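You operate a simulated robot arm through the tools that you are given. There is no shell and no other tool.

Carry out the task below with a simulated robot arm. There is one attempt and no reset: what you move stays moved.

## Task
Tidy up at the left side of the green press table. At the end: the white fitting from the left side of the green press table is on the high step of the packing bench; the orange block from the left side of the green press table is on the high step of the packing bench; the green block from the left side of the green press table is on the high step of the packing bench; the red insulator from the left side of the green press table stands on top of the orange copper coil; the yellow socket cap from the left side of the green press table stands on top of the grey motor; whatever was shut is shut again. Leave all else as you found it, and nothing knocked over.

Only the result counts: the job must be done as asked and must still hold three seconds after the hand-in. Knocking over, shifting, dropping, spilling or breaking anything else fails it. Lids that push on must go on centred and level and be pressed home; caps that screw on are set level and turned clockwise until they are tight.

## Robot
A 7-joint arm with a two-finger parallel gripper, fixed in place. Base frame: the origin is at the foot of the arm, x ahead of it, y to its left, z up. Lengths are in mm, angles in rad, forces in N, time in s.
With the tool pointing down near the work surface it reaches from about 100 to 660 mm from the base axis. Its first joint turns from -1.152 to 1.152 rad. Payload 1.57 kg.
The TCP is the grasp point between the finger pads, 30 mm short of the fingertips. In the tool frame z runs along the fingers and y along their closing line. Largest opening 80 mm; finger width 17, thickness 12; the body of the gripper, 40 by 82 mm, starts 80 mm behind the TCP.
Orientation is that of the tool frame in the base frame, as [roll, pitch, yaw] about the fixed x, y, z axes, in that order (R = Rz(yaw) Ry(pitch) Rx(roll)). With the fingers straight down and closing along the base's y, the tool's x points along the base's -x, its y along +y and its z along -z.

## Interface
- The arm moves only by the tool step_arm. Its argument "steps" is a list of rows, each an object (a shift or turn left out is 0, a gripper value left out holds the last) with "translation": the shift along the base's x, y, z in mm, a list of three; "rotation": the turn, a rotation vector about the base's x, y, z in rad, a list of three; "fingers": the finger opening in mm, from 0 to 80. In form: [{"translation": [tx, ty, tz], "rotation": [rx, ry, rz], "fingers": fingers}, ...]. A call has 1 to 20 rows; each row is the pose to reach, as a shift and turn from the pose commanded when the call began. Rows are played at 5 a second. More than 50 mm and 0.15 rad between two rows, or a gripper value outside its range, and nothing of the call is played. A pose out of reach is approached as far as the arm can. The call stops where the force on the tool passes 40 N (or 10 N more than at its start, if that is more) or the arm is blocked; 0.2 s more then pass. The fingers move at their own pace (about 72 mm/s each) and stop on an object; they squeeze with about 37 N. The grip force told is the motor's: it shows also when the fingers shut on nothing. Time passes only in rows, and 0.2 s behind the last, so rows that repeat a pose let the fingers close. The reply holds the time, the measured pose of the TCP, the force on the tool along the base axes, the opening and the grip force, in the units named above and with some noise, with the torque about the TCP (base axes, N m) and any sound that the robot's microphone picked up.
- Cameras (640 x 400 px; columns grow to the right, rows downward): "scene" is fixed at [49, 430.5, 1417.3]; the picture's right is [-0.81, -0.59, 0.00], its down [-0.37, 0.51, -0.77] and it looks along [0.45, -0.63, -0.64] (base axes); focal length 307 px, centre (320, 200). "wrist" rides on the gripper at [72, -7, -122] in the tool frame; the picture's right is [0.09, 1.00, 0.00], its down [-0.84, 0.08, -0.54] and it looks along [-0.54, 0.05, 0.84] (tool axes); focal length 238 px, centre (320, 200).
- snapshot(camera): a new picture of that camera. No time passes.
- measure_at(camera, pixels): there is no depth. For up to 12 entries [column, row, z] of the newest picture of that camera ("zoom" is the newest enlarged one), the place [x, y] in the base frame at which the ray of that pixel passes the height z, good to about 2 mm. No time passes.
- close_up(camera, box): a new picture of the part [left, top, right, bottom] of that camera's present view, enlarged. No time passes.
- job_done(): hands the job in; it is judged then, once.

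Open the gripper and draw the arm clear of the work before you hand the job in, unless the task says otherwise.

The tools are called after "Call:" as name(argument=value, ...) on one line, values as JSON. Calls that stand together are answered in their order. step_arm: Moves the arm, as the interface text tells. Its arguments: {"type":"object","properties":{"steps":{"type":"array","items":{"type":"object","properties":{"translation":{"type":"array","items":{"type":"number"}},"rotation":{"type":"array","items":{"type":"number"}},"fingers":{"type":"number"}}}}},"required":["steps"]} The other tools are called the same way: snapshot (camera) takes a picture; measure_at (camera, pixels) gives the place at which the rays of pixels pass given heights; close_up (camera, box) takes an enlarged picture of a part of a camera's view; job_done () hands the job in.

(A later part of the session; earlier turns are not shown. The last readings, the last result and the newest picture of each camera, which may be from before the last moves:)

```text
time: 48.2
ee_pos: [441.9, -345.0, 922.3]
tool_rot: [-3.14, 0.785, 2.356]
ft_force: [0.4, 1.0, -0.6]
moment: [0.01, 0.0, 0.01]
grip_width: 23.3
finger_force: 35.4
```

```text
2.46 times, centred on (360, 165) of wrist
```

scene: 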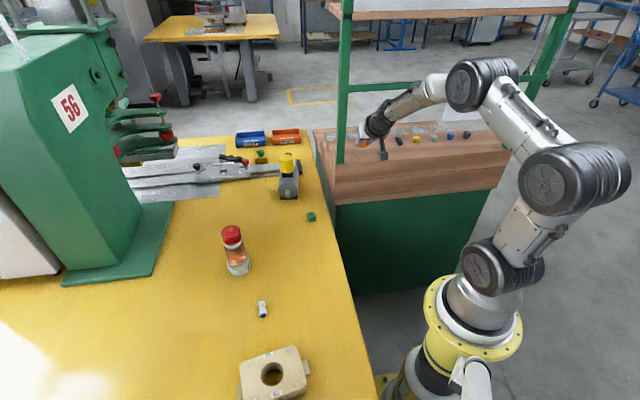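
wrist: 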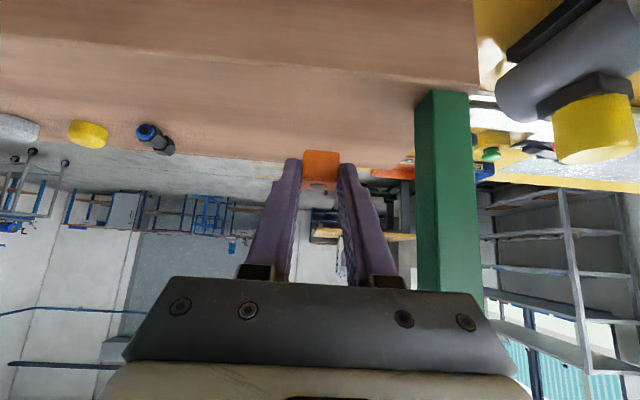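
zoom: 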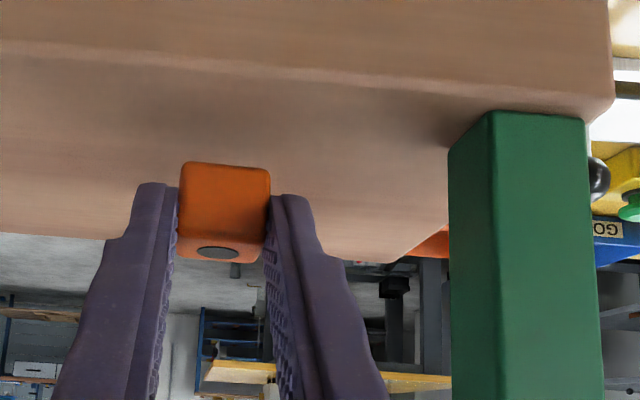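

No contact yet. I continue downward in small steps.

Call:
step_arm(steps=[{"translation": [0, 0, -1]}, {"translation": [0, 0, -2]}, {"translation": [0, 0, -3]}, {"translation": [0, 0, -3]}])

Call:
step_arm(steps=[{"translation": [0, 0, -1]}, {"translation": [0, 0, -1.5]}, {"translation": [0, 0, -1.5]}])

```text
time: 49.2
ee_pos: [444.7, -345.4, 918.7]
tool_rot: [-3.141, 0.785, 2.356]
ft_force: [1.0, -0.2, -0.6]
moment: [-0.02, -0.02, 0.05]
grip_width: 23.4
finger_force: 35.4
```

```text
time: 50.0
ee_pos: [443.1, -345.3, 917.6]
tool_rot: [3.142, 0.786, 2.355]
ft_force: [0.3, 0.1, 0.0]
moment: [0.0, 0.01, -0.05]
grip_width: 23.0
finger_force: 35.1
```

Still free at commanded 916.5. I continue with small steps.

Call:
step_arm(steps=[{"translation": [0, 0, -1]}, {"translation": [0, 0, -1.5]}, {"translation": [0, 0, -1.5]}])

Call:
step_arm(steps=[{"translation": [0, 0, -1]}, {"translation": [0, 0, -1.5]}, {"translation": [0, 0, -1.5]}])

Call:
close_up(camera="wrist", box=[230, 90, 490, 240])

```text
time: 50.8
ee_pos: [442.6, -344.4, 915.9]
tool_rot: [-3.141, 0.785, 2.355]
ft_force: [0.1, -1.1, -0.2]
moment: [-0.03, 0.04, -0.01]
grip_width: 23.4
finger_force: 35.6
```

```text
time: 51.6
ee_pos: [442.3, -343.7, 915.6]
tool_rot: [-3.141, 0.787, 2.355]
ft_force: [-0.3, 0.1, -0.7]
moment: [-0.02, -0.01, 0.01]
grip_width: 23.1
finger_force: 35.9
```

```text
2.46 times, centred on (360, 165) of wrist
```

zoom: 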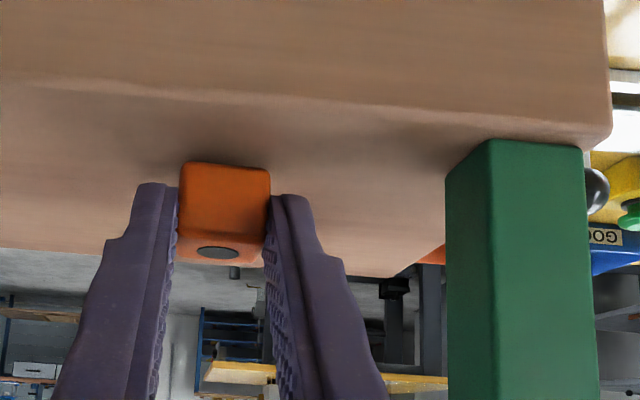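

A contact shadow is forming at the block's base. I keep stepping down.

Call:
step_arm(steps=[{"translation": [0, 0, -1]}, {"translation": [0, 0, -1.5]}, {"translation": [0, 0, -1.5]}])

Call:
step_arm(steps=[{"translation": [0, 0, -1]}, {"translation": [0, 0, -1]}])

```text
time: 52.4
ee_pos: [441.4, -344.5, 911.6]
tool_rot: [-3.141, 0.787, 2.356]
ft_force: [-0.1, 0.1, -1.0]
moment: [-0.02, -0.01, -0.02]
grip_width: 23.4
finger_force: 35.7
```

```text
time: 53.0
ee_pos: [442.4, -344.4, 912.7]
tool_rot: [-3.14, 0.785, 2.357]
ft_force: [1.0, 1.3, -0.1]
moment: [-0.01, 0.0, 0.0]
grip_width: 23.3
finger_force: 35.5
```

Still no contact at commanded 911. I continue in 1 mm steps.

Call:
step_arm(steps=[{"translation": [0, 0, -1]}, {"translation": [0, 0, -1]}])

Call:
step_arm(steps=[{"translation": [0, 0, -1]}, {"translation": [0, 0, -1]}])

Call:
step_arm(steps=[{"translation": [0, 0, -1]}, {"translation": [0, 0, -1]}])

Call:
close_up(camera="wrist", box=[230, 90, 490, 240])

```text
time: 53.6
ee_pos: [443.4, -344.2, 911.3]
tool_rot: [3.141, 0.785, 2.357]
ft_force: [0.0, -0.4, -0.6]
moment: [-0.01, 0.02, 0.0]
grip_width: 23.1
finger_force: 35.2
```

```text
time: 54.2
ee_pos: [442.8, -343.4, 910.2]
tool_rot: [3.141, 0.788, 2.357]
ft_force: [-0.1, -0.5, 3.0]
moment: [-0.13, -0.02, -0.03]
grip_width: 23.2
finger_force: 35.8
```

```text
time: 54.8
ee_pos: [443.9, -345.7, 909.7]
tool_rot: [3.14, 0.789, 2.356]
ft_force: [0.2, 1.7, 8.6]
moment: [-0.1, -0.07, 0.0]
grip_width: 23.5
finger_force: 35.5
```

```text
2.46 times, centred on (360, 165) of wrist
```

zoom: 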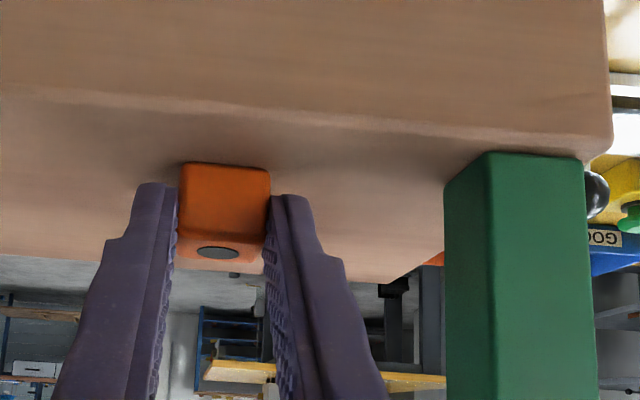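

Contact at commanded ≈909 (8.6 N at 908). I ease up 0.8 mm, open to 42 mm and look.

Call:
step_arm(steps=[{"translation": [0, 0, 0.8]}, {"translation": [0, 0, 0.8]}, {"translation": [0, 0, 0.8], "fingers": 30}, {"translation": [0, 0, 0.8], "fingers": 42}, {"translation": [0, 0, 0.8], "fingers": 42}])

Call:
close_up(camera="wrist", box=[230, 90, 490, 240])

```text
time: 56.0
ee_pos: [442.5, -345.2, 909.6]
tool_rot: [3.142, 0.786, 2.355]
ft_force: [0.0, -0.2, 0.5]
moment: [-0.01, 0.02, -0.01]
grip_width: 42.1
finger_force: 0.2
```

```text
2.46 times, centred on (360, 165) of wrist
```

zoom: 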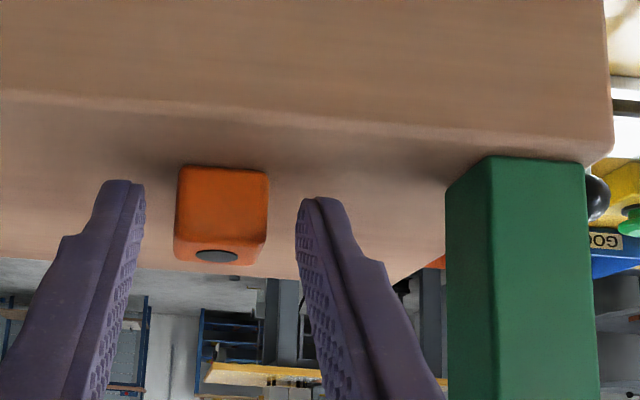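

The orange block stands on the high step. I back out from under the beam the same way.

Call:
step_arm(steps=[{"translation": [-10, 10, 8]}, {"translation": [-25, 25, 20]}, {"translation": [-45, 45, 30]}, {"translation": [-70, 70, 40]}, {"translation": [-95, 95, 40]}, {"translation": [-95, 95, 40]}])

Call:
snapshot(camera="wrist")

Call:
snapshot(camera="scene")

```text
time: 57.4
ee_pos: [347.4, -251.4, 947.3]
tool_rot: [3.141, 0.784, 2.356]
ft_force: [0.5, -0.5, 0.2]
moment: [-0.01, 0.02, -0.01]
grip_width: 41.9
finger_force: 0.0
```

```text
taken
```

wrist: 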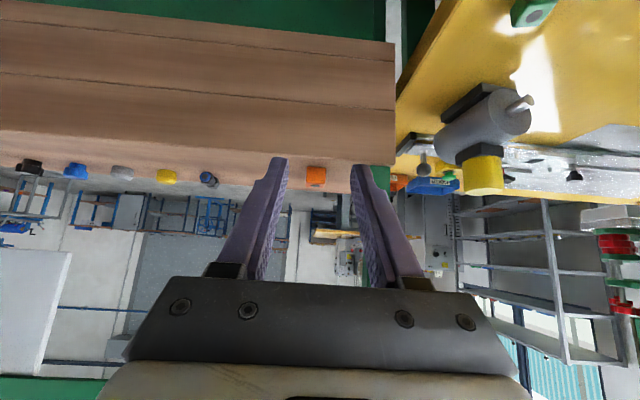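

```text
taken
```

scene: 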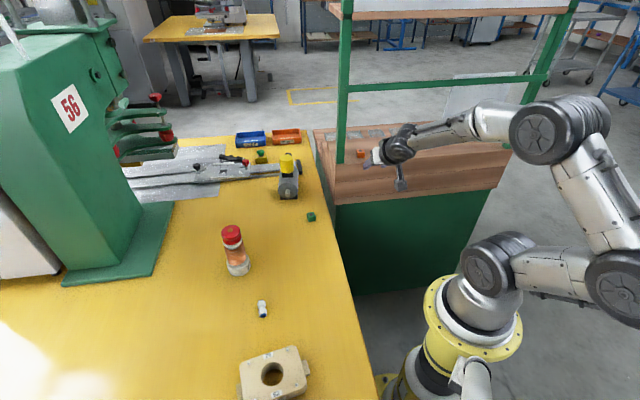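

Orange stands on the step at scene (360,153). I move to a viewing/hover pose behind the green block.

Call:
step_arm(steps=[{"translation": [20, 30, 0], "fingers": 55}, {"translation": [45, 60, 0]}, {"translation": [70, 92, -10]}, {"translation": [90, 124, -25]}, {"translation": [107, 154, -45]}, {"translation": [107, 154, -49]}, {"translation": [107, 154, -49]}])

Call:
snapshot(camera="wrist")

Call:
close_up(camera="scene", box=[290, 195, 340, 235])

```text
time: 59.0
ee_pos: [453.6, -98.0, 898.7]
tool_rot: [3.141, 0.785, 2.357]
ft_force: [0.1, 0.1, 0.9]
moment: [-0.01, 0.01, 0.04]
grip_width: 54.8
finger_force: 0.1
```

```text
taken
```

wrist: 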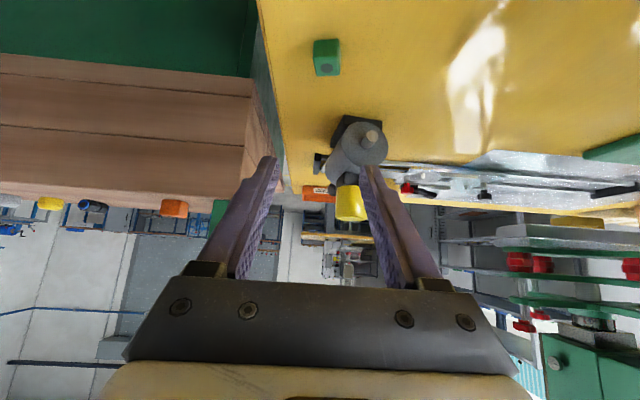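

```text
10.00 times, centred on (315, 215) of scene
```

zoom: 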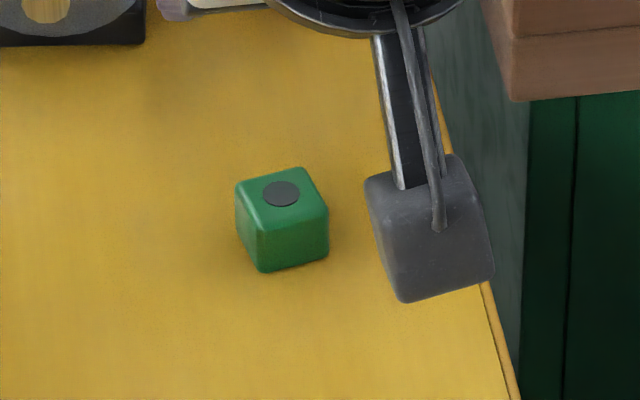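

I zoom on the green block from the wrist and measure its top.

Call:
close_up(camera="wrist", box=[300, 30, 356, 84])

Call:
measure_at(camera="scene", pixels=[[311.1, 214.3, 758], [311.1, 214.3, 763], [311.1, 214.3, 768]])

```text
7.41 times, centred on (328, 57) of wrist
```

zoom: 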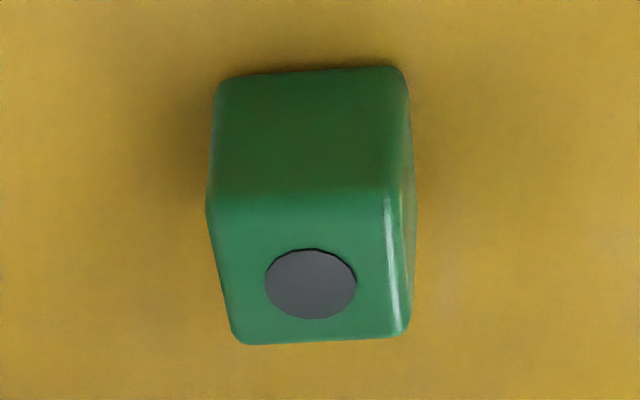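

```text
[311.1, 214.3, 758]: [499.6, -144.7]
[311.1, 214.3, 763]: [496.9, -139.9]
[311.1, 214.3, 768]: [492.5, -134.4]
```

I measure the dot centre and corners in this zoom.

Call:
measure_at(camera="zoom", pixels=[[311, 284, 761], [311, 284, 763], [311, 284, 765], [207, 203, 763], [388, 193, 763], [237, 345, 763], [405, 335, 763], [222, 78, 742], [393, 66, 742]])

```text
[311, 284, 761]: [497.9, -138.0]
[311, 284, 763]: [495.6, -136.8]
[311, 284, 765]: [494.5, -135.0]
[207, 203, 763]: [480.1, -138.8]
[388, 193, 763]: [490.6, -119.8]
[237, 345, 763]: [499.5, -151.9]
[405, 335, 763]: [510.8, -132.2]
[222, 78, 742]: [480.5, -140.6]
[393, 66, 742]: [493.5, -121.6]
```

The green block is turned about 12.5° from the tool's axis (centre ≈(495,-136)). I yaw the tool by +0.218 rad to match and go to the hover point.

Call:
step_arm(steps=[{"translation": [8, -10, -20], "rotation": [0, 0, 0.11]}, {"translation": [16, -20, -40], "rotation": [0, 0, 0.218]}, {"translation": [24.4, -31.1, -65], "rotation": [0, 0, 0.218]}, {"translation": [24.4, -31.1, -79.8], "rotation": [0, 0, 0.218]}, {"translation": [24.4, -31.1, -79.8], "rotation": [0, 0, 0.218]}])

Call:
close_up(camera="wrist", box=[220, 60, 420, 220])

```text
time: 60.2
ee_pos: [479.1, -127.8, 818.9]
tool_rot: [3.141, 0.786, 2.574]
ft_force: [0.4, 0.8, 0.1]
moment: [0.02, -0.01, 0.0]
grip_width: 54.9
finger_force: 0.1
```

```text
2.50 times, centred on (320, 140) of wrist
```

zoom: 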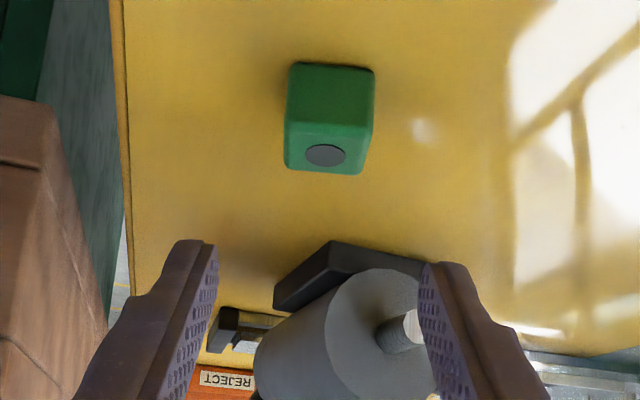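

The block is aligned with the tool now. I descend to 771.5 and check.

Call:
step_arm(steps=[{"translation": [0, 0, -18]}, {"translation": [0, 0, -36]}, {"translation": [0, 0, -45]}, {"translation": [0, 0, -48.5]}, {"translation": [0, 0, -48.5]}])

Call:
close_up(camera="wrist", box=[240, 90, 400, 240])

```text
time: 61.4
ee_pos: [477.2, -127.7, 771.5]
tool_rot: [-3.141, 0.786, 2.575]
ft_force: [0.2, 1.0, -0.3]
moment: [0.01, 0.01, 0.02]
grip_width: 54.9
finger_force: 0.1
```

```text
2.67 times, centred on (320, 165) of wrist
```

zoom: 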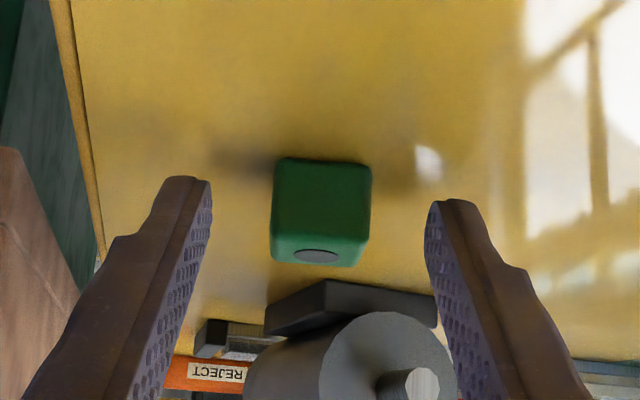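

Same geometry as with the orange block. I close and lift.

Call:
step_arm(steps=[{"fingers": 12}, {"fingers": 12}, {"fingers": 12}, {"fingers": 12}, {"translation": [0, 0, 6], "fingers": 12}, {"translation": [0, 0, 40]}, {"translation": [0, 0, 80]}, {"translation": [0, 0, 120]}, {"translation": [0, 0, 155]}, {"translation": [0, 0, 178.5]}, {"translation": [0, 0, 178.5]}])

Call:
close_up(camera="wrist", box=[240, 90, 400, 240])

Call:
snapshot(camera="scene")

```text
time: 63.8
ee_pos: [477.6, -128.6, 949.8]
tool_rot: [3.142, 0.784, 2.574]
ft_force: [-0.7, -1.1, 0.2]
moment: [-0.01, -0.01, 0.01]
grip_width: 23.3
finger_force: 35.8
```

```text
2.67 times, centred on (320, 165) of wrist
```

zoom: 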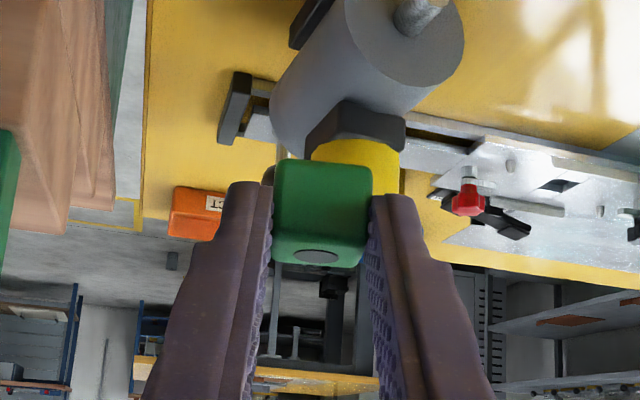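

```text
taken
```

scene: 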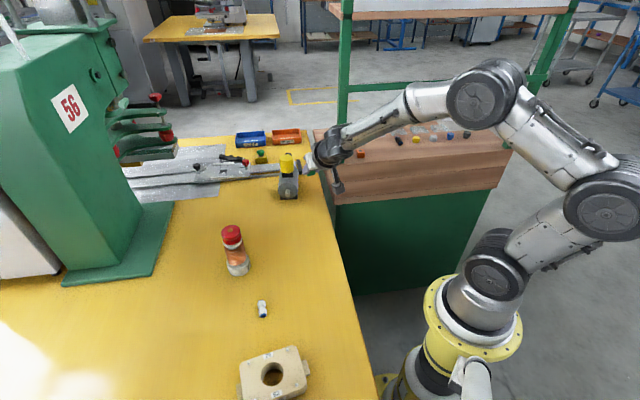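

Green is held well. I travel along the bench front at ρ≈430, turning the tool back −0.218 rad, to the approach point for t=10.

Call:
step_arm(steps=[{"translation": [-28, -28.5, 0], "rotation": [0, 0, -0.05]}, {"translation": [-56, -57, 0], "rotation": [0, 0, -0.1]}, {"translation": [-84, -85.5, 0], "rotation": [0, 0, -0.15]}, {"translation": [-112, -114, 0], "rotation": [0, 0, -0.2]}, {"translation": [-140, -142.5, 0], "rotation": [0, 0, -0.218]}, {"translation": [-168.3, -170.9, 0], "rotation": [0, 0, -0.218]}, {"translation": [-168.3, -170.9, 0], "rotation": [0, 0, -0.218]}])

Call:
snapshot(camera="wrist")

Call:
snapshot(camera="scene")

```text
time: 65.4
ee_pos: [310.6, -296.9, 953.1]
tool_rot: [-3.141, 0.784, 2.356]
ft_force: [-0.3, -0.5, 0.0]
moment: [0.0, 0.01, -0.02]
grip_width: 23.3
finger_force: 35.0
```

```text
taken
```

wrist: 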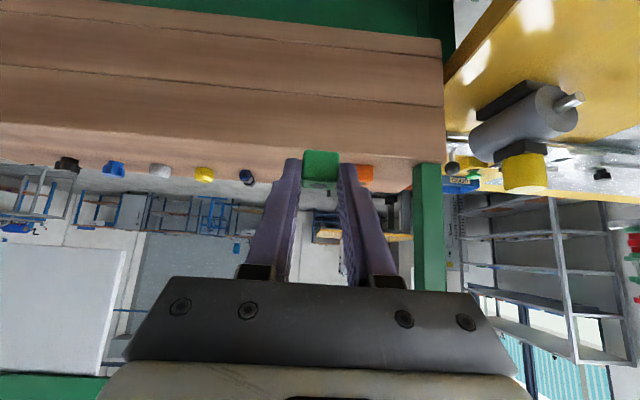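

```text
taken
```

scene: 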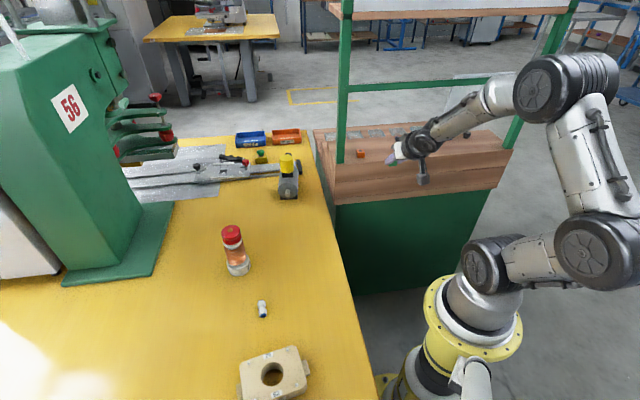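

Orange (365,173) stands to the right of the approach lane. I advance under the beam to ρ≈556.

Call:
step_arm(steps=[{"translation": [25, -25, 0]}, {"translation": [50, -50, -3]}, {"translation": [72, -72, -5]}, {"translation": [89.5, -89.5, -5]}, {"translation": [89.5, -89.5, -5]}])

Call:
close_up(camera="wrist", box=[230, 90, 490, 240])

Call:
close_up(camera="scene", box=[320, 60, 520, 200])

```text
time: 66.6
ee_pos: [401.7, -388.1, 945.8]
tool_rot: [-3.141, 0.786, 2.357]
ft_force: [-0.5, -0.5, -0.6]
moment: [0.01, 0.02, 0.02]
grip_width: 23.2
finger_force: 35.8
```

```text
2.46 times, centred on (360, 165) of wrist
```

zoom: 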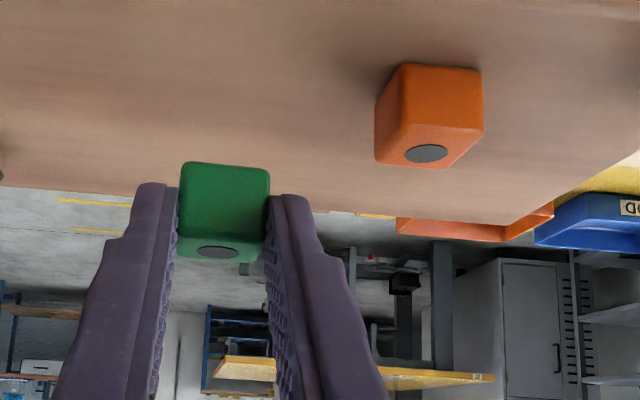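

```text
2.86 times, centred on (420, 130) of scene
```

zoom: 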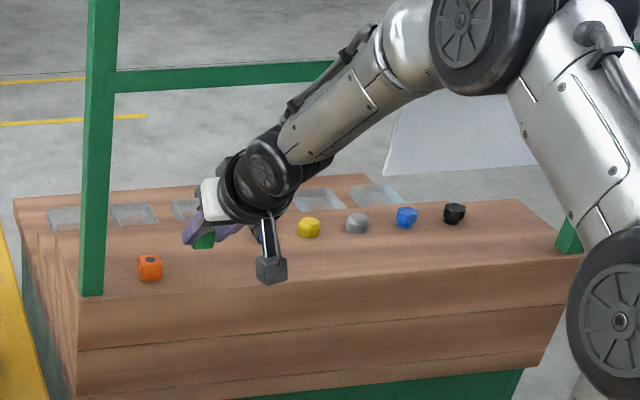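

All clear. I lower to 914 and then feel for contact near 909.

Call:
step_arm(steps=[{"translation": [0, 0, -10]}, {"translation": [0, 0, -20]}, {"translation": [0, 0, -28]}, {"translation": [0, 0, -32]}, {"translation": [0, 0, -33]}, {"translation": [0, 0, -33]}])

Call:
step_arm(steps=[{"translation": [0, 0, -1]}, {"translation": [0, 0, -2]}, {"translation": [0, 0, -2]}])

Call:
step_arm(steps=[{"translation": [0, 0, -1]}, {"translation": [0, 0, -1]}])

```text
time: 68.0
ee_pos: [400.3, -388.1, 912.2]
tool_rot: [3.141, 0.787, 2.356]
ft_force: [0.4, -0.2, 0.4]
moment: [0.0, 0.01, -0.03]
grip_width: 23.2
finger_force: 34.7
```

```text
time: 68.8
ee_pos: [402.0, -387.4, 912.3]
tool_rot: [-3.141, 0.785, 2.356]
ft_force: [0.2, -0.2, 1.8]
moment: [-0.05, -0.01, -0.03]
grip_width: 23.1
finger_force: 35.9
```

```text
time: 69.4
ee_pos: [401.5, -388.5, 911.8]
tool_rot: [-3.14, 0.789, 2.357]
ft_force: [0.6, 1.5, 5.4]
moment: [-0.08, -0.05, 0.06]
grip_width: 23.2
finger_force: 35.5
```

Contact at ≈910 (5.4 N). I ease up 0.6 mm, open to 40 mm and check.

Call:
step_arm(steps=[{"translation": [0, 0, 0.6]}, {"translation": [0, 0, 0.6]}, {"translation": [0, 0, 0.6], "fingers": 30}, {"translation": [0, 0, 0.6], "fingers": 40}, {"translation": [0, 0, 0.6], "fingers": 40}])

Call:
close_up(camera="wrist", box=[230, 90, 490, 240])

```text
time: 70.6
ee_pos: [401.3, -388.4, 910.0]
tool_rot: [3.141, 0.786, 2.357]
ft_force: [-0.3, -0.2, -0.1]
moment: [-0.02, -0.02, 0.02]
grip_width: 39.8
finger_force: 0.0
```

```text
2.46 times, centred on (360, 165) of wrist
```

zoom: 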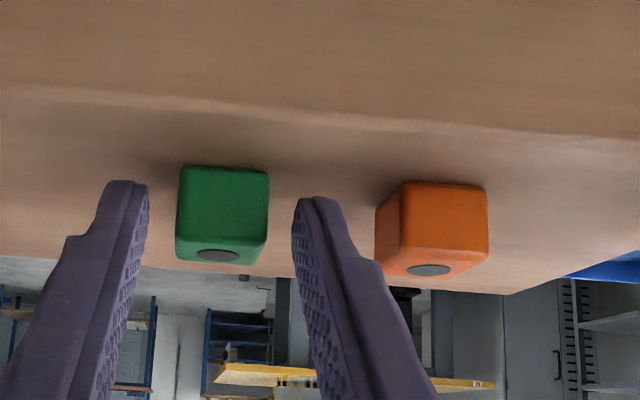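

Green stands on the step next to orange. I back out from under the beam.

Call:
step_arm(steps=[{"translation": [-10, 10, 8]}, {"translation": [-25, 25, 20]}, {"translation": [-45, 45, 30]}, {"translation": [-70, 70, 40]}, {"translation": [-95, 95, 40]}, {"translation": [-95, 95, 40]}])

Call:
snapshot(camera="wrist")

Call:
snapshot(camera="scene")

```text
time: 72.0
ee_pos: [307.5, -291.5, 950.0]
tool_rot: [-3.14, 0.786, 2.356]
ft_force: [0.8, -0.4, 0.5]
moment: [-0.01, 0.01, 0.02]
grip_width: 39.8
finger_force: 0.1
```

```text
taken
```

wrist: 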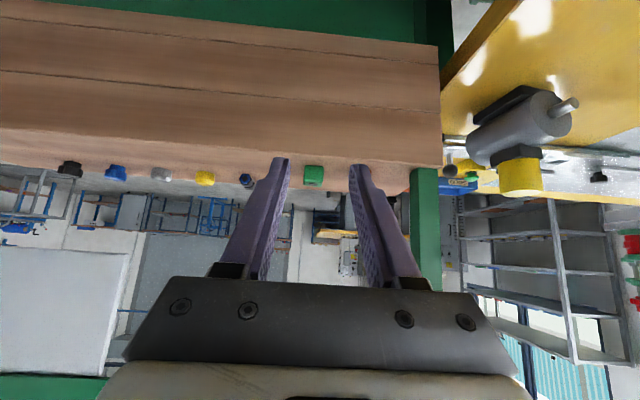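

```text
taken
```

scene: 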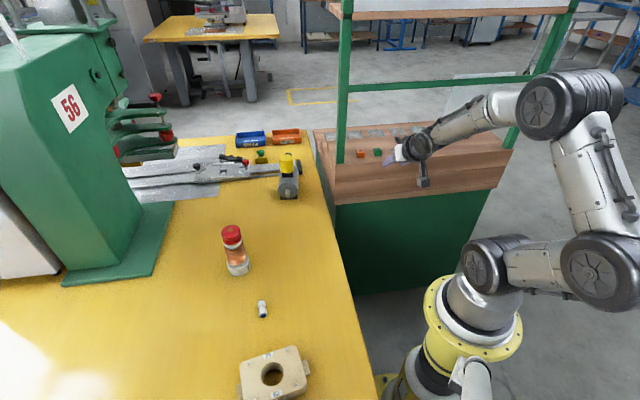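

Both blocks stand on the high step at (360,153) and (377,152). I swing over to the white fitting while yawing the tool to az +45°.

Call:
step_arm(steps=[{"translation": [-5, 36, 0], "rotation": [0, 0, 0.13], "fingers": 62}, {"translation": [-8, 72, 0], "rotation": [0, 0, 0.26]}, {"translation": [-8, 108, 0], "rotation": [0, 0, 0.39]}, {"translation": [-4, 144, 0], "rotation": [0, 0, 0.52]}, {"translation": [0, 180, 0], "rotation": [0, 0, 0.65]}, {"translation": [6, 216, 0], "rotation": [0, 0, 0.78]}, {"translation": [12, 252, 0], "rotation": [0, 0, 0.91]}, {"translation": [18, 288, 0], "rotation": [0, 0, 1.04]}, {"translation": [25, 324, -10], "rotation": [0, 0, 1.18]}, {"translation": [32, 360, -20], "rotation": [0, 0, 1.32]}, {"translation": [40, 396, -35], "rotation": [0, 0, 1.46]}, {"translation": [47.4, 432.5, -50], "rotation": [0, 0, 1.571]}, {"translation": [47.4, 432.5, -50], "rotation": [0, 0, 1.571]}])

Call:
snapshot(camera="wrist")

Call:
snapshot(camera="scene")

```text
time: 74.8
ee_pos: [351.1, 141.0, 903.2]
tool_rot: [3.141, 0.785, -2.355]
ft_force: [0.4, 0.1, 0.4]
moment: [0.01, 0.0, 0.0]
grip_width: 61.9
finger_force: 0.0
```

```text
taken
```

wrist: 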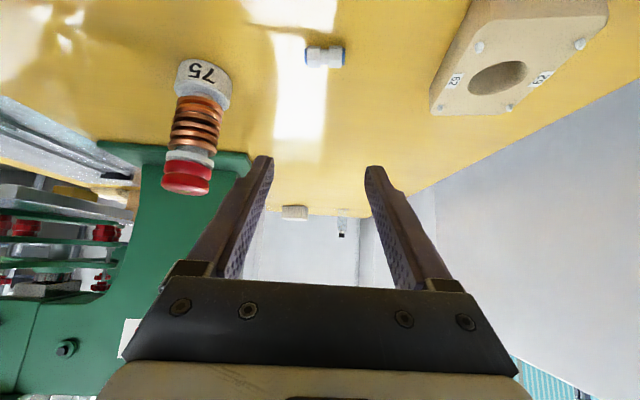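

```text
taken
```

scene: 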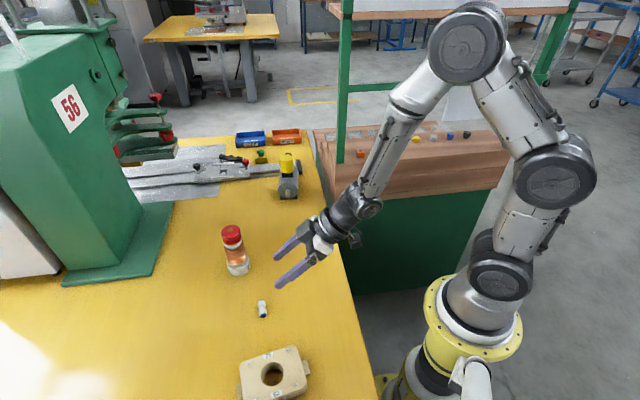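

The fitting lies at (325,57) with its axis along the closing line. I zoom and measure.

Call:
close_up(camera="wrist", box=[295, 35, 355, 80])

Call:
close_up(camera="scene", box=[240, 290, 290, 330])

```text
8.89 times, centred on (325, 58) of wrist
```

zoom: 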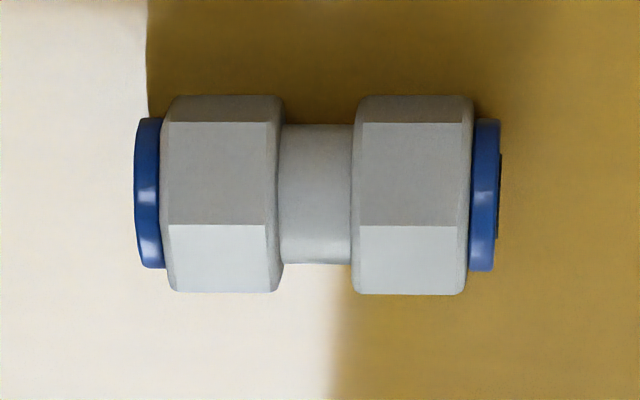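

```text
10.00 times, centred on (265, 310) of scene
```

zoom: 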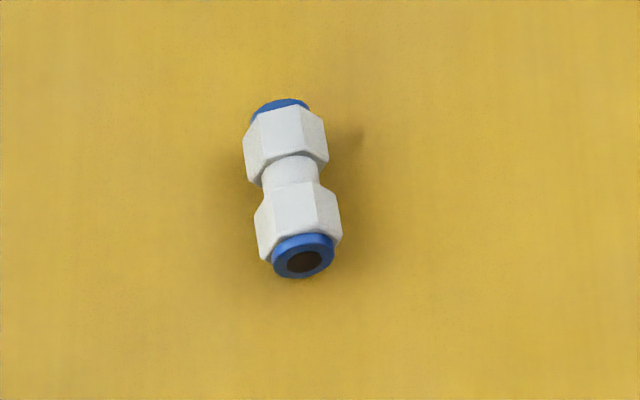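

I measure the fitting's ends and centre from both views.

Call:
measure_at(camera="wrist", pixels=[[304.2, 57.2, 751], [345.2, 57.4, 751], [324.8, 57.4, 749], [324.8, 57.4, 751], [324.8, 57.4, 753]])

Call:
measure_at(camera="scene", pixels=[[262.1, 308.5, 749], [262.1, 308.5, 751], [262.1, 308.5, 753]])

```text
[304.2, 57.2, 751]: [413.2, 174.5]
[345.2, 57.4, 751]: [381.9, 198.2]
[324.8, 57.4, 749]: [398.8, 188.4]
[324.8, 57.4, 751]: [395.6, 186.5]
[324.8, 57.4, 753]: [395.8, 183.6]
```

```text
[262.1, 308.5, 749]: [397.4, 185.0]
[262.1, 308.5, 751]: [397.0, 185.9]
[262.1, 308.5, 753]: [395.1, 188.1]
```

The fitting's axis is about 5° off the closing line, centre ≈(396.8,186). I correct the yaw by +0.08 rad and move to hover above it.

Call:
step_arm(steps=[{"translation": [10, 10, -28], "rotation": [0, 0, 0.04]}, {"translation": [20, 20, -56], "rotation": [0, 0, 0.08]}, {"translation": [30.8, 29.8, -80], "rotation": [0, 0, 0.08]}, {"translation": [30.8, 29.8, -90], "rotation": [0, 0, 0.08]}, {"translation": [30.8, 29.8, -90], "rotation": [0, 0, 0.08]}])

Call:
close_up(camera="wrist", box=[220, 60, 420, 220])

Call:
close_up(camera="scene", box=[230, 230, 340, 340])

```text
time: 76.0
ee_pos: [381.8, 172.1, 809.1]
tool_rot: [-3.141, 0.785, -2.277]
ft_force: [0.6, -0.6, 0.4]
moment: [0.01, -0.02, 0.0]
grip_width: 62.1
finger_force: 0.1
```

```text
2.50 times, centred on (320, 140) of wrist
```

zoom: 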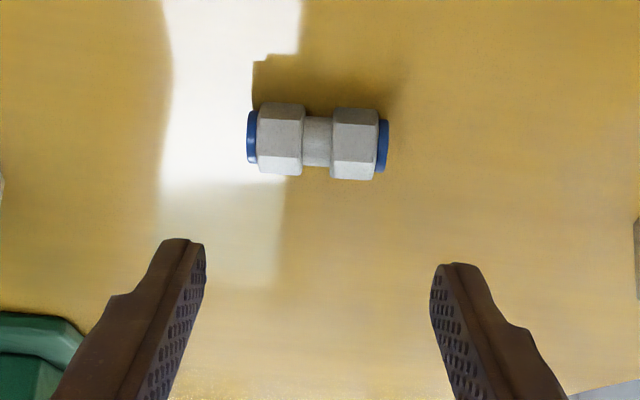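

```text
3.64 times, centred on (285, 285) of scene
```

zoom: 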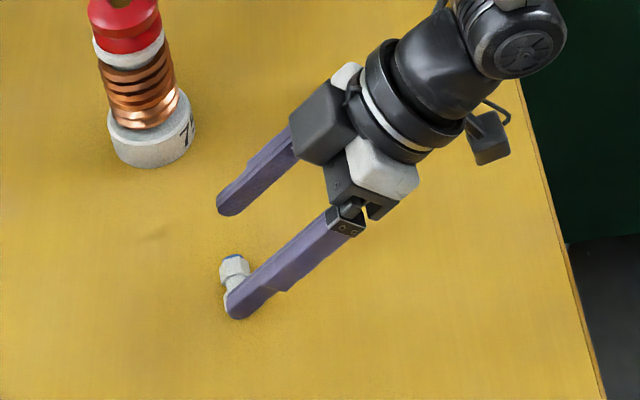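

Slope matches alignment now; the fitting is about 1–2 mm off laterally, so I shift slightly and descend to 771.

Call:
step_arm(steps=[{"translation": [0.2, -1.2, -14]}, {"translation": [0.2, -1.2, -28]}, {"translation": [0.2, -1.2, -36]}, {"translation": [0.2, -1.2, -38.6]}, {"translation": [0.2, -1.2, -38.6]}])

Call:
close_up(camera="wrist", box=[240, 90, 400, 240])

Call:
close_up(camera="scene", box=[230, 260, 310, 340])

```text
time: 77.2
ee_pos: [382.1, 169.4, 771.2]
tool_rot: [3.141, 0.784, -2.275]
ft_force: [0.0, 0.4, 0.3]
moment: [0.01, -0.01, 0.0]
grip_width: 61.8
finger_force: 0.1
```

```text
2.67 times, centred on (320, 165) of wrist
```

zoom: 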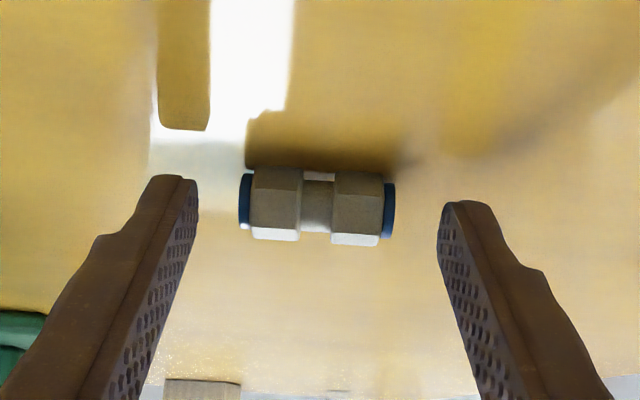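

```text
5.00 times, centred on (270, 300) of scene
```

zoom: 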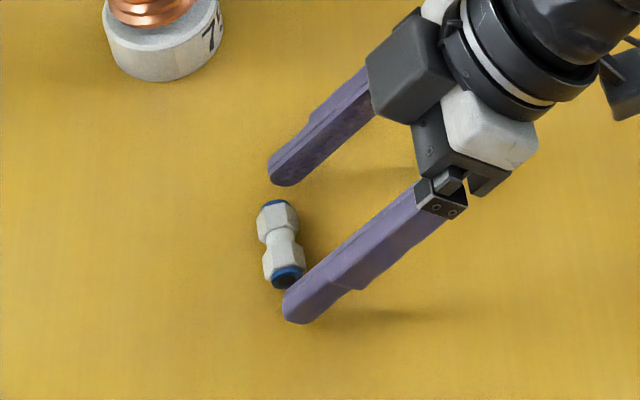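

The fitting is at the expected image position (≈28 mm along the fingers). I creep down 1–2 mm to get more pad on its ends, watching for table contact.

Call:
step_arm(steps=[{"translation": [0, 0, -0.7]}, {"translation": [0, 0, -0.7]}])

Call:
step_arm(steps=[{"translation": [0, 0, -0.7]}, {"translation": [0, 0, -0.7]}])

Call:
step_arm(steps=[{"translation": [0, 0, -0.7]}, {"translation": [0, 0, -0.7]}])

```text
time: 77.8
ee_pos: [382.8, 168.9, 770.9]
tool_rot: [-3.141, 0.785, -2.275]
ft_force: [0.2, 0.3, -0.5]
moment: [0.0, 0.03, 0.01]
grip_width: 62.1
finger_force: 0.1
```

```text
time: 78.4
ee_pos: [383.8, 168.7, 770.3]
tool_rot: [3.141, 0.785, -2.277]
ft_force: [0.5, 0.0, 0.4]
moment: [-0.01, 0.03, 0.01]
grip_width: 61.8
finger_force: 0.1
```

```text
time: 79.0
ee_pos: [383.8, 169.1, 770.0]
tool_rot: [-3.141, 0.785, -2.275]
ft_force: [-0.5, 0.8, 1.0]
moment: [-0.01, 0.02, -0.01]
grip_width: 61.7
finger_force: 0.2
```

Still no table contact at commanded 768.9. Two more small steps.

Call:
step_arm(steps=[{"translation": [0, 0, -0.8]}, {"translation": [0, 0, -0.8]}])

Call:
step_arm(steps=[{"translation": [0, 0, -0.8]}, {"translation": [0, 0, -0.8]}])

```text
time: 79.6
ee_pos: [383.3, 168.4, 769.2]
tool_rot: [-3.14, 0.784, -2.277]
ft_force: [-0.2, -0.4, 0.2]
moment: [0.02, -0.02, 0.0]
grip_width: 61.8
finger_force: 0.1
```

```text
time: 80.2
ee_pos: [383.7, 170.2, 768.3]
tool_rot: [-3.14, 0.785, -2.276]
ft_force: [0.7, -1.1, -0.2]
moment: [0.02, 0.02, 0.01]
grip_width: 61.8
finger_force: 0.0
```

Good depth without contact. I close on the fitting's ends.

Call:
step_arm(steps=[{"fingers": 48}, {"fingers": 30}, {"fingers": 30}, {"fingers": 30}, {"fingers": 30}])

Call:
close_up(camera="wrist", box=[240, 90, 400, 240])

Call:
close_up(camera="scene", box=[230, 260, 310, 340])

```text
time: 81.4
ee_pos: [383.1, 170.3, 767.5]
tool_rot: [3.141, 0.786, -2.276]
ft_force: [-0.1, 0.0, 0.4]
moment: [0.0, 0.0, 0.04]
grip_width: 38.4
finger_force: 37.3
```

```text
2.67 times, centred on (320, 165) of wrist
```

zoom: 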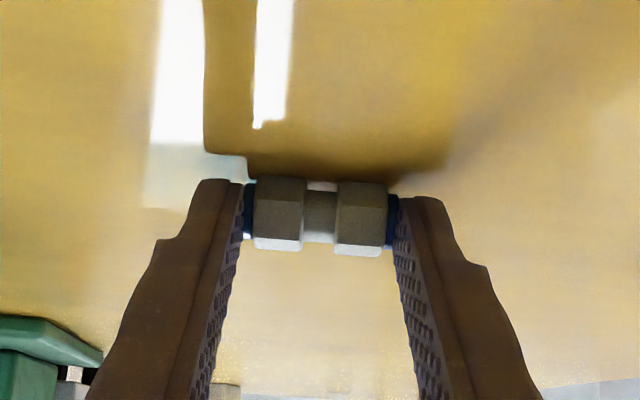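

```text
5.00 times, centred on (270, 300) of scene
```

zoom: 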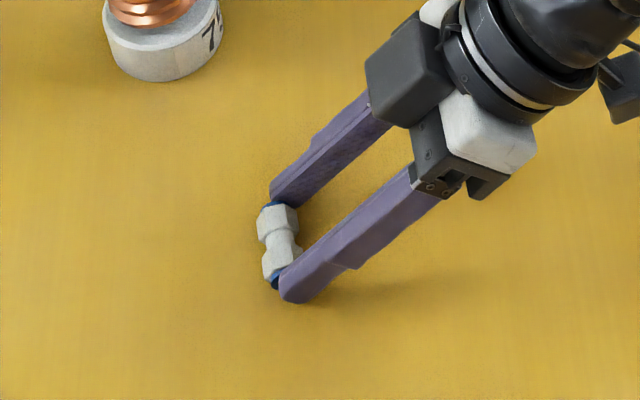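

Gripped at 38.4 mm. I lift gently and check the hold.

Call:
step_arm(steps=[{"translation": [0, 0, 4], "fingers": 30}, {"translation": [0, 0, 12]}, {"translation": [0, 0, 30]}, {"translation": [0, 0, 60]}, {"translation": [0, 0, 95]}, {"translation": [0, 0, 130]}, {"translation": [0, 0, 165]}, {"translation": [0, 0, 183]}, {"translation": [0, 0, 183]}])

Call:
close_up(camera="wrist", box=[240, 90, 400, 240])

Call:
close_up(camera="scene", box=[220, 180, 340, 320])

```text
time: 83.4
ee_pos: [383.9, 169.0, 948.2]
tool_rot: [3.14, 0.785, -2.275]
ft_force: [0.8, -0.6, -0.5]
moment: [-0.03, 0.04, 0.04]
grip_width: 38.2
finger_force: 36.8
```

```text
2.67 times, centred on (320, 165) of wrist
```

zoom: 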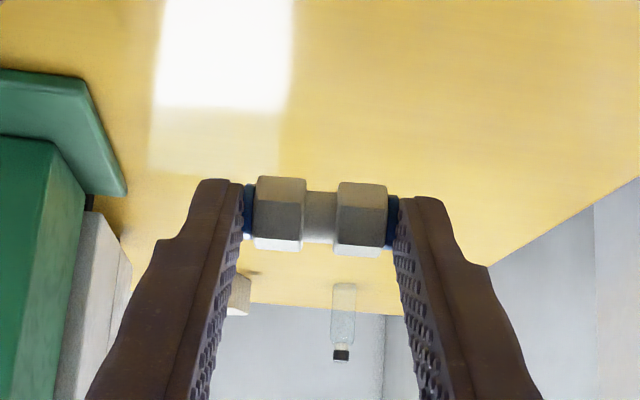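

```text
2.86 times, centred on (280, 250) of scene
```

zoom: 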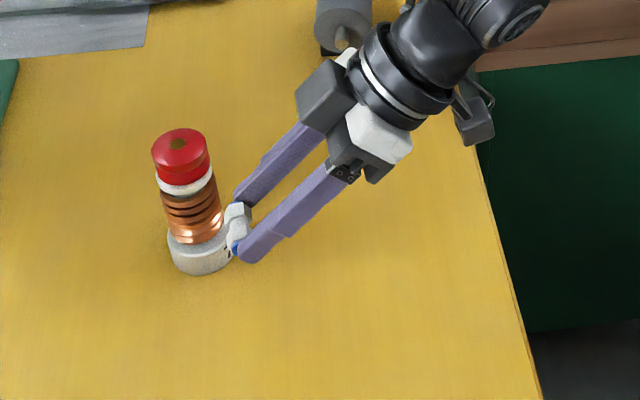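

The fitting is held level by its ends. I swing back to the bench approach point at t≈−60, turning the tool by −1.651 rad.

Call:
step_arm(steps=[{"translation": [-10, -38, 0], "rotation": [0, 0, -0.12]}, {"translation": [-20, -78, 0], "rotation": [0, 0, -0.25]}, {"translation": [-30, -118, 0], "rotation": [0, 0, -0.38]}, {"translation": [-40, -158, 0], "rotation": [0, 0, -0.51]}, {"translation": [-50, -198, 0], "rotation": [0, 0, -0.64]}, {"translation": [-60, -238, 0], "rotation": [0, 0, -0.77]}, {"translation": [-70, -278, 0], "rotation": [0, 0, -0.9]}, {"translation": [-80, -318, 0], "rotation": [0, 0, -1.03]}, {"translation": [-90, -358, 0], "rotation": [0, 0, -1.16]}, {"translation": [-100, -398, 0], "rotation": [0, 0, -1.29]}, {"translation": [-108, -438, 0], "rotation": [0, 0, -1.42]}, {"translation": [-116, -478, 0], "rotation": [0, 0, -1.54]}, {"translation": [-122.4, -516.1, 0], "rotation": [0, 0, -1.651]}, {"translation": [-122.4, -516.1, 0], "rotation": [0, 0, -1.651]}])

Call:
snapshot(camera="wrist")

Call:
snapshot(camera="scene")

```text
time: 86.4
ee_pos: [262.8, -347.1, 952.6]
tool_rot: [3.141, 0.785, 2.354]
ft_force: [0.8, -0.4, -0.7]
moment: [-0.03, -0.01, 0.01]
grip_width: 38.4
finger_force: 37.2
```

```text
taken
```

wrist: 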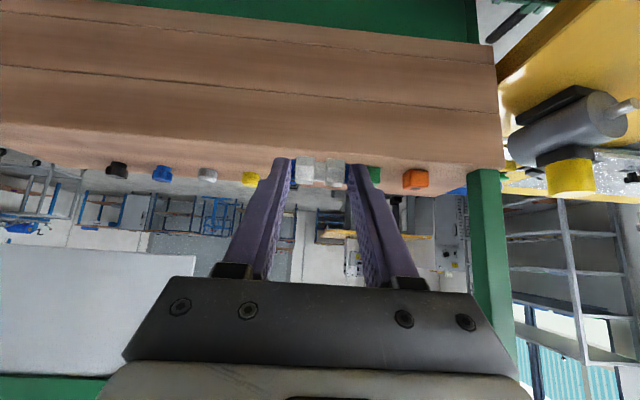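

```text
taken
```

scene: 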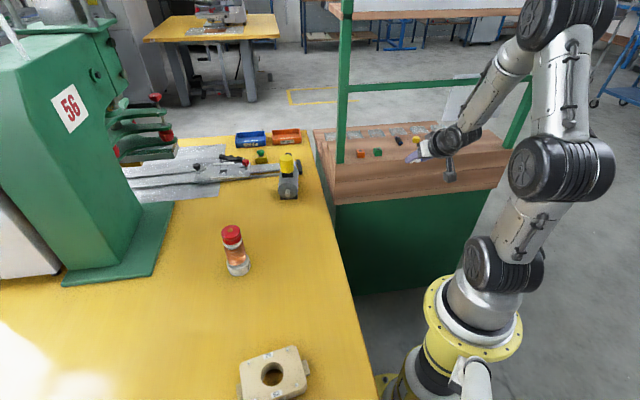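

Everything is held; the lane at t≈−60 lies between green and the samples, and the hanging sheet starts near t≈−180. I advance under the beam.

Call:
step_arm(steps=[{"translation": [25, -25, 0]}, {"translation": [50, -50, -3]}, {"translation": [72, -72, -5]}, {"translation": [88.4, -88.4, -5]}, {"translation": [88.4, -88.4, -5]}])

Call:
snapshot(camera="wrist")

Call:
close_up(camera="scene", box=[320, 60, 520, 200])

```text
time: 87.6
ee_pos: [348.6, -433.8, 947.2]
tool_rot: [3.141, 0.788, 2.356]
ft_force: [0.3, -0.1, 0.1]
moment: [0.02, 0.0, 0.01]
grip_width: 38.3
finger_force: 37.1
```

```text
taken
```

wrist: 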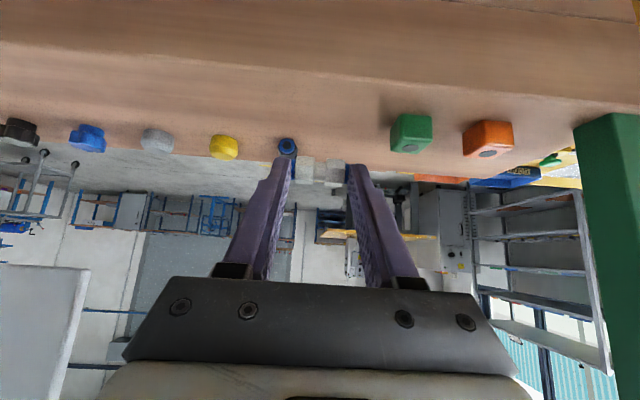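

```text
2.86 times, centred on (420, 130) of scene
```

zoom: 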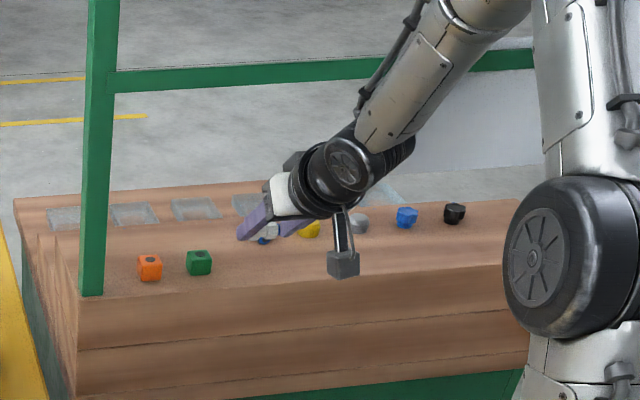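

The black sample fitting appears near the left fingertip at (287,146); I zoom and measure its clearance before lowering.

Call:
close_up(camera="wrist", box=[230, 100, 410, 220])

Call:
measure_at(camera="wrist", pixels=[[287, 138, 882], [287, 146, 888], [280, 146, 888], [294, 146, 888], [223, 147, 890], [410, 116, 880], [392, 116, 880], [430, 117, 880], [465, 124, 880], [511, 124, 880]])

```text
3.33 times, centred on (320, 160) of wrist
```

zoom: 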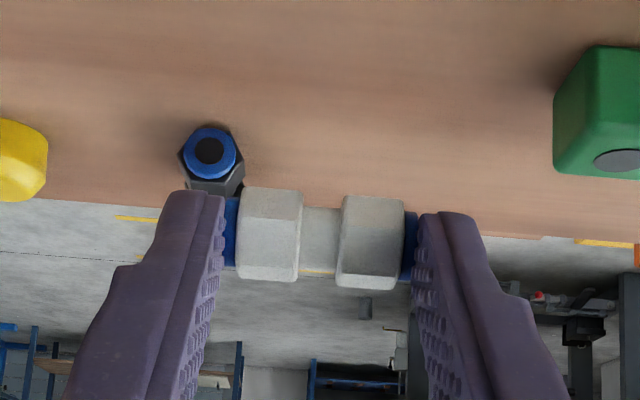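

```text
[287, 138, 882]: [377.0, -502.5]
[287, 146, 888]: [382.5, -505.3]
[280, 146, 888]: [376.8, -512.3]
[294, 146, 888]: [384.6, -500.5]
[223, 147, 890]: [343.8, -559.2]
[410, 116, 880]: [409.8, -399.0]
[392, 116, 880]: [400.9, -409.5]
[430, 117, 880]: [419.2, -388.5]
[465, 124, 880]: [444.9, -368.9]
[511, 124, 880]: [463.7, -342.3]
```

The sample's near end is at ρ≈622, ~40 mm beyond the fingertips, and green is 17 mm clear. I lower to 911 and then feel for contact near 905.

Call:
step_arm(steps=[{"translation": [0, 0, -10]}, {"translation": [0, 0, -20]}, {"translation": [0, 0, -28]}, {"translation": [0, 0, -34]}, {"translation": [0, 0, -34]}])

Call:
step_arm(steps=[{"translation": [0, 0, -1]}, {"translation": [0, 0, -2]}, {"translation": [0, 0, -2]}])

Call:
step_arm(steps=[{"translation": [0, 0, -1]}, {"translation": [0, 0, -1]}])

Call:
close_up(camera="wrist", box=[230, 90, 410, 210])

```text
time: 88.8
ee_pos: [349.4, -437.0, 911.9]
tool_rot: [-3.14, 0.784, 2.356]
ft_force: [0.3, -1.1, 0.5]
moment: [0.01, 0.03, 0.02]
grip_width: 38.4
finger_force: 37.1
```

```text
time: 89.6
ee_pos: [349.7, -436.6, 909.6]
tool_rot: [3.141, 0.786, 2.355]
ft_force: [0.4, 0.7, -0.7]
moment: [-0.01, 0.01, 0.01]
grip_width: 38.5
finger_force: 36.9
```

```text
time: 90.2
ee_pos: [350.5, -436.2, 907.7]
tool_rot: [-3.141, 0.785, 2.356]
ft_force: [-0.8, 0.2, -0.5]
moment: [0.0, 0.0, 0.02]
grip_width: 38.4
finger_force: 36.9
```

```text
3.33 times, centred on (320, 150) of wrist
```

zoom: 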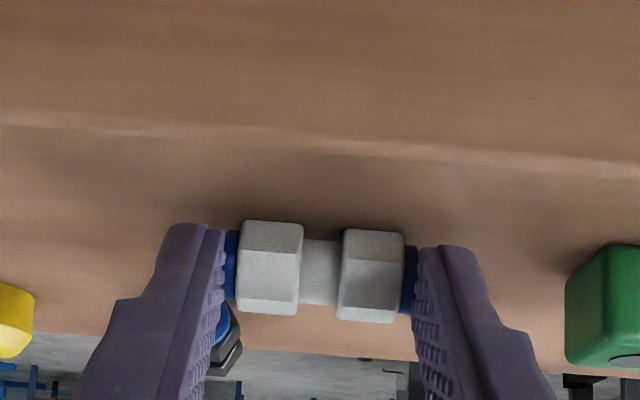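

Commanded 908.3, still free but the contact shadow is close. I continue in 1 mm steps.

Call:
step_arm(steps=[{"translation": [0, 0, -1]}, {"translation": [0, 0, -1]}])

Call:
step_arm(steps=[{"translation": [0, 0, -1]}, {"translation": [0, 0, -1]}])

Call:
step_arm(steps=[{"translation": [0, 0, -1]}, {"translation": [0, 0, -1]}])

```text
time: 90.8
ee_pos: [350.1, -435.3, 908.8]
tool_rot: [3.141, 0.786, 2.355]
ft_force: [0.1, 0.3, 0.3]
moment: [-0.01, 0.0, 0.0]
grip_width: 38.5
finger_force: 36.7
```

```text
time: 91.4
ee_pos: [350.4, -436.0, 907.8]
tool_rot: [-3.141, 0.788, 2.356]
ft_force: [-0.2, -1.0, 3.2]
moment: [-0.07, 0.01, -0.07]
grip_width: 38.4
finger_force: 37.3
```

```text
time: 92.0
ee_pos: [350.6, -436.3, 907.6]
tool_rot: [3.141, 0.79, 2.356]
ft_force: [-0.6, 1.7, 8.1]
moment: [-0.18, 0.01, 0.01]
grip_width: 38.3
finger_force: 36.7
```

Contact at ≈906 (8 N). I ease up 0.7 mm and open slowly to 50 mm.

Call:
step_arm(steps=[{"translation": [0, 0, 0.7]}, {"translation": [0, 0, 0.7]}, {"translation": [0, 0, 0.7], "fingers": 42}, {"translation": [0, 0, 0.7], "fingers": 46}, {"translation": [0, 0, 0.7], "fingers": 50}, {"translation": [0, 0, 0.7], "fingers": 50}])

Call:
close_up(camera="wrist", box=[230, 90, 410, 210])

```text
time: 93.4
ee_pos: [349.0, -435.7, 908.1]
tool_rot: [3.14, 0.785, 2.354]
ft_force: [-3.6, 2.2, 6.2]
moment: [0.03, 0.01, 0.0]
grip_width: 46.9
finger_force: 0.1
```

```text
3.33 times, centred on (320, 150) of wrist
```

zoom: 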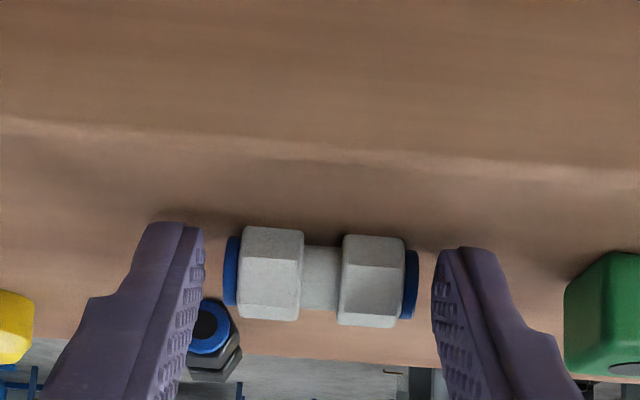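

The fitting is free and lies on the step; the tips press lightly on the wood. I raise 2 mm, open to 52 mm, and back out.

Call:
step_arm(steps=[{"translation": [0, 0, 1]}, {"translation": [0, 0, 2.5]}, {"translation": [0, 0, 4], "fingers": 52}, {"translation": [0, 0, 4], "fingers": 52}])

Call:
close_up(camera="wrist", box=[230, 90, 410, 210])

```text
time: 94.4
ee_pos: [350.5, -436.2, 910.6]
tool_rot: [3.14, 0.785, 2.356]
ft_force: [-0.4, -1.1, 0.5]
moment: [0.03, 0.02, -0.02]
grip_width: 52.2
finger_force: 0.0
```

```text
3.33 times, centred on (320, 150) of wrist
```

zoom: 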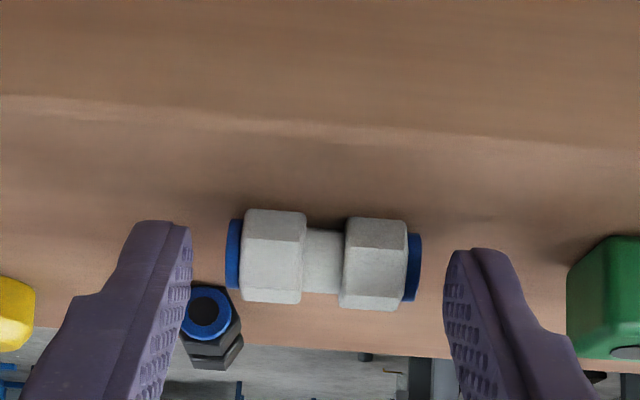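

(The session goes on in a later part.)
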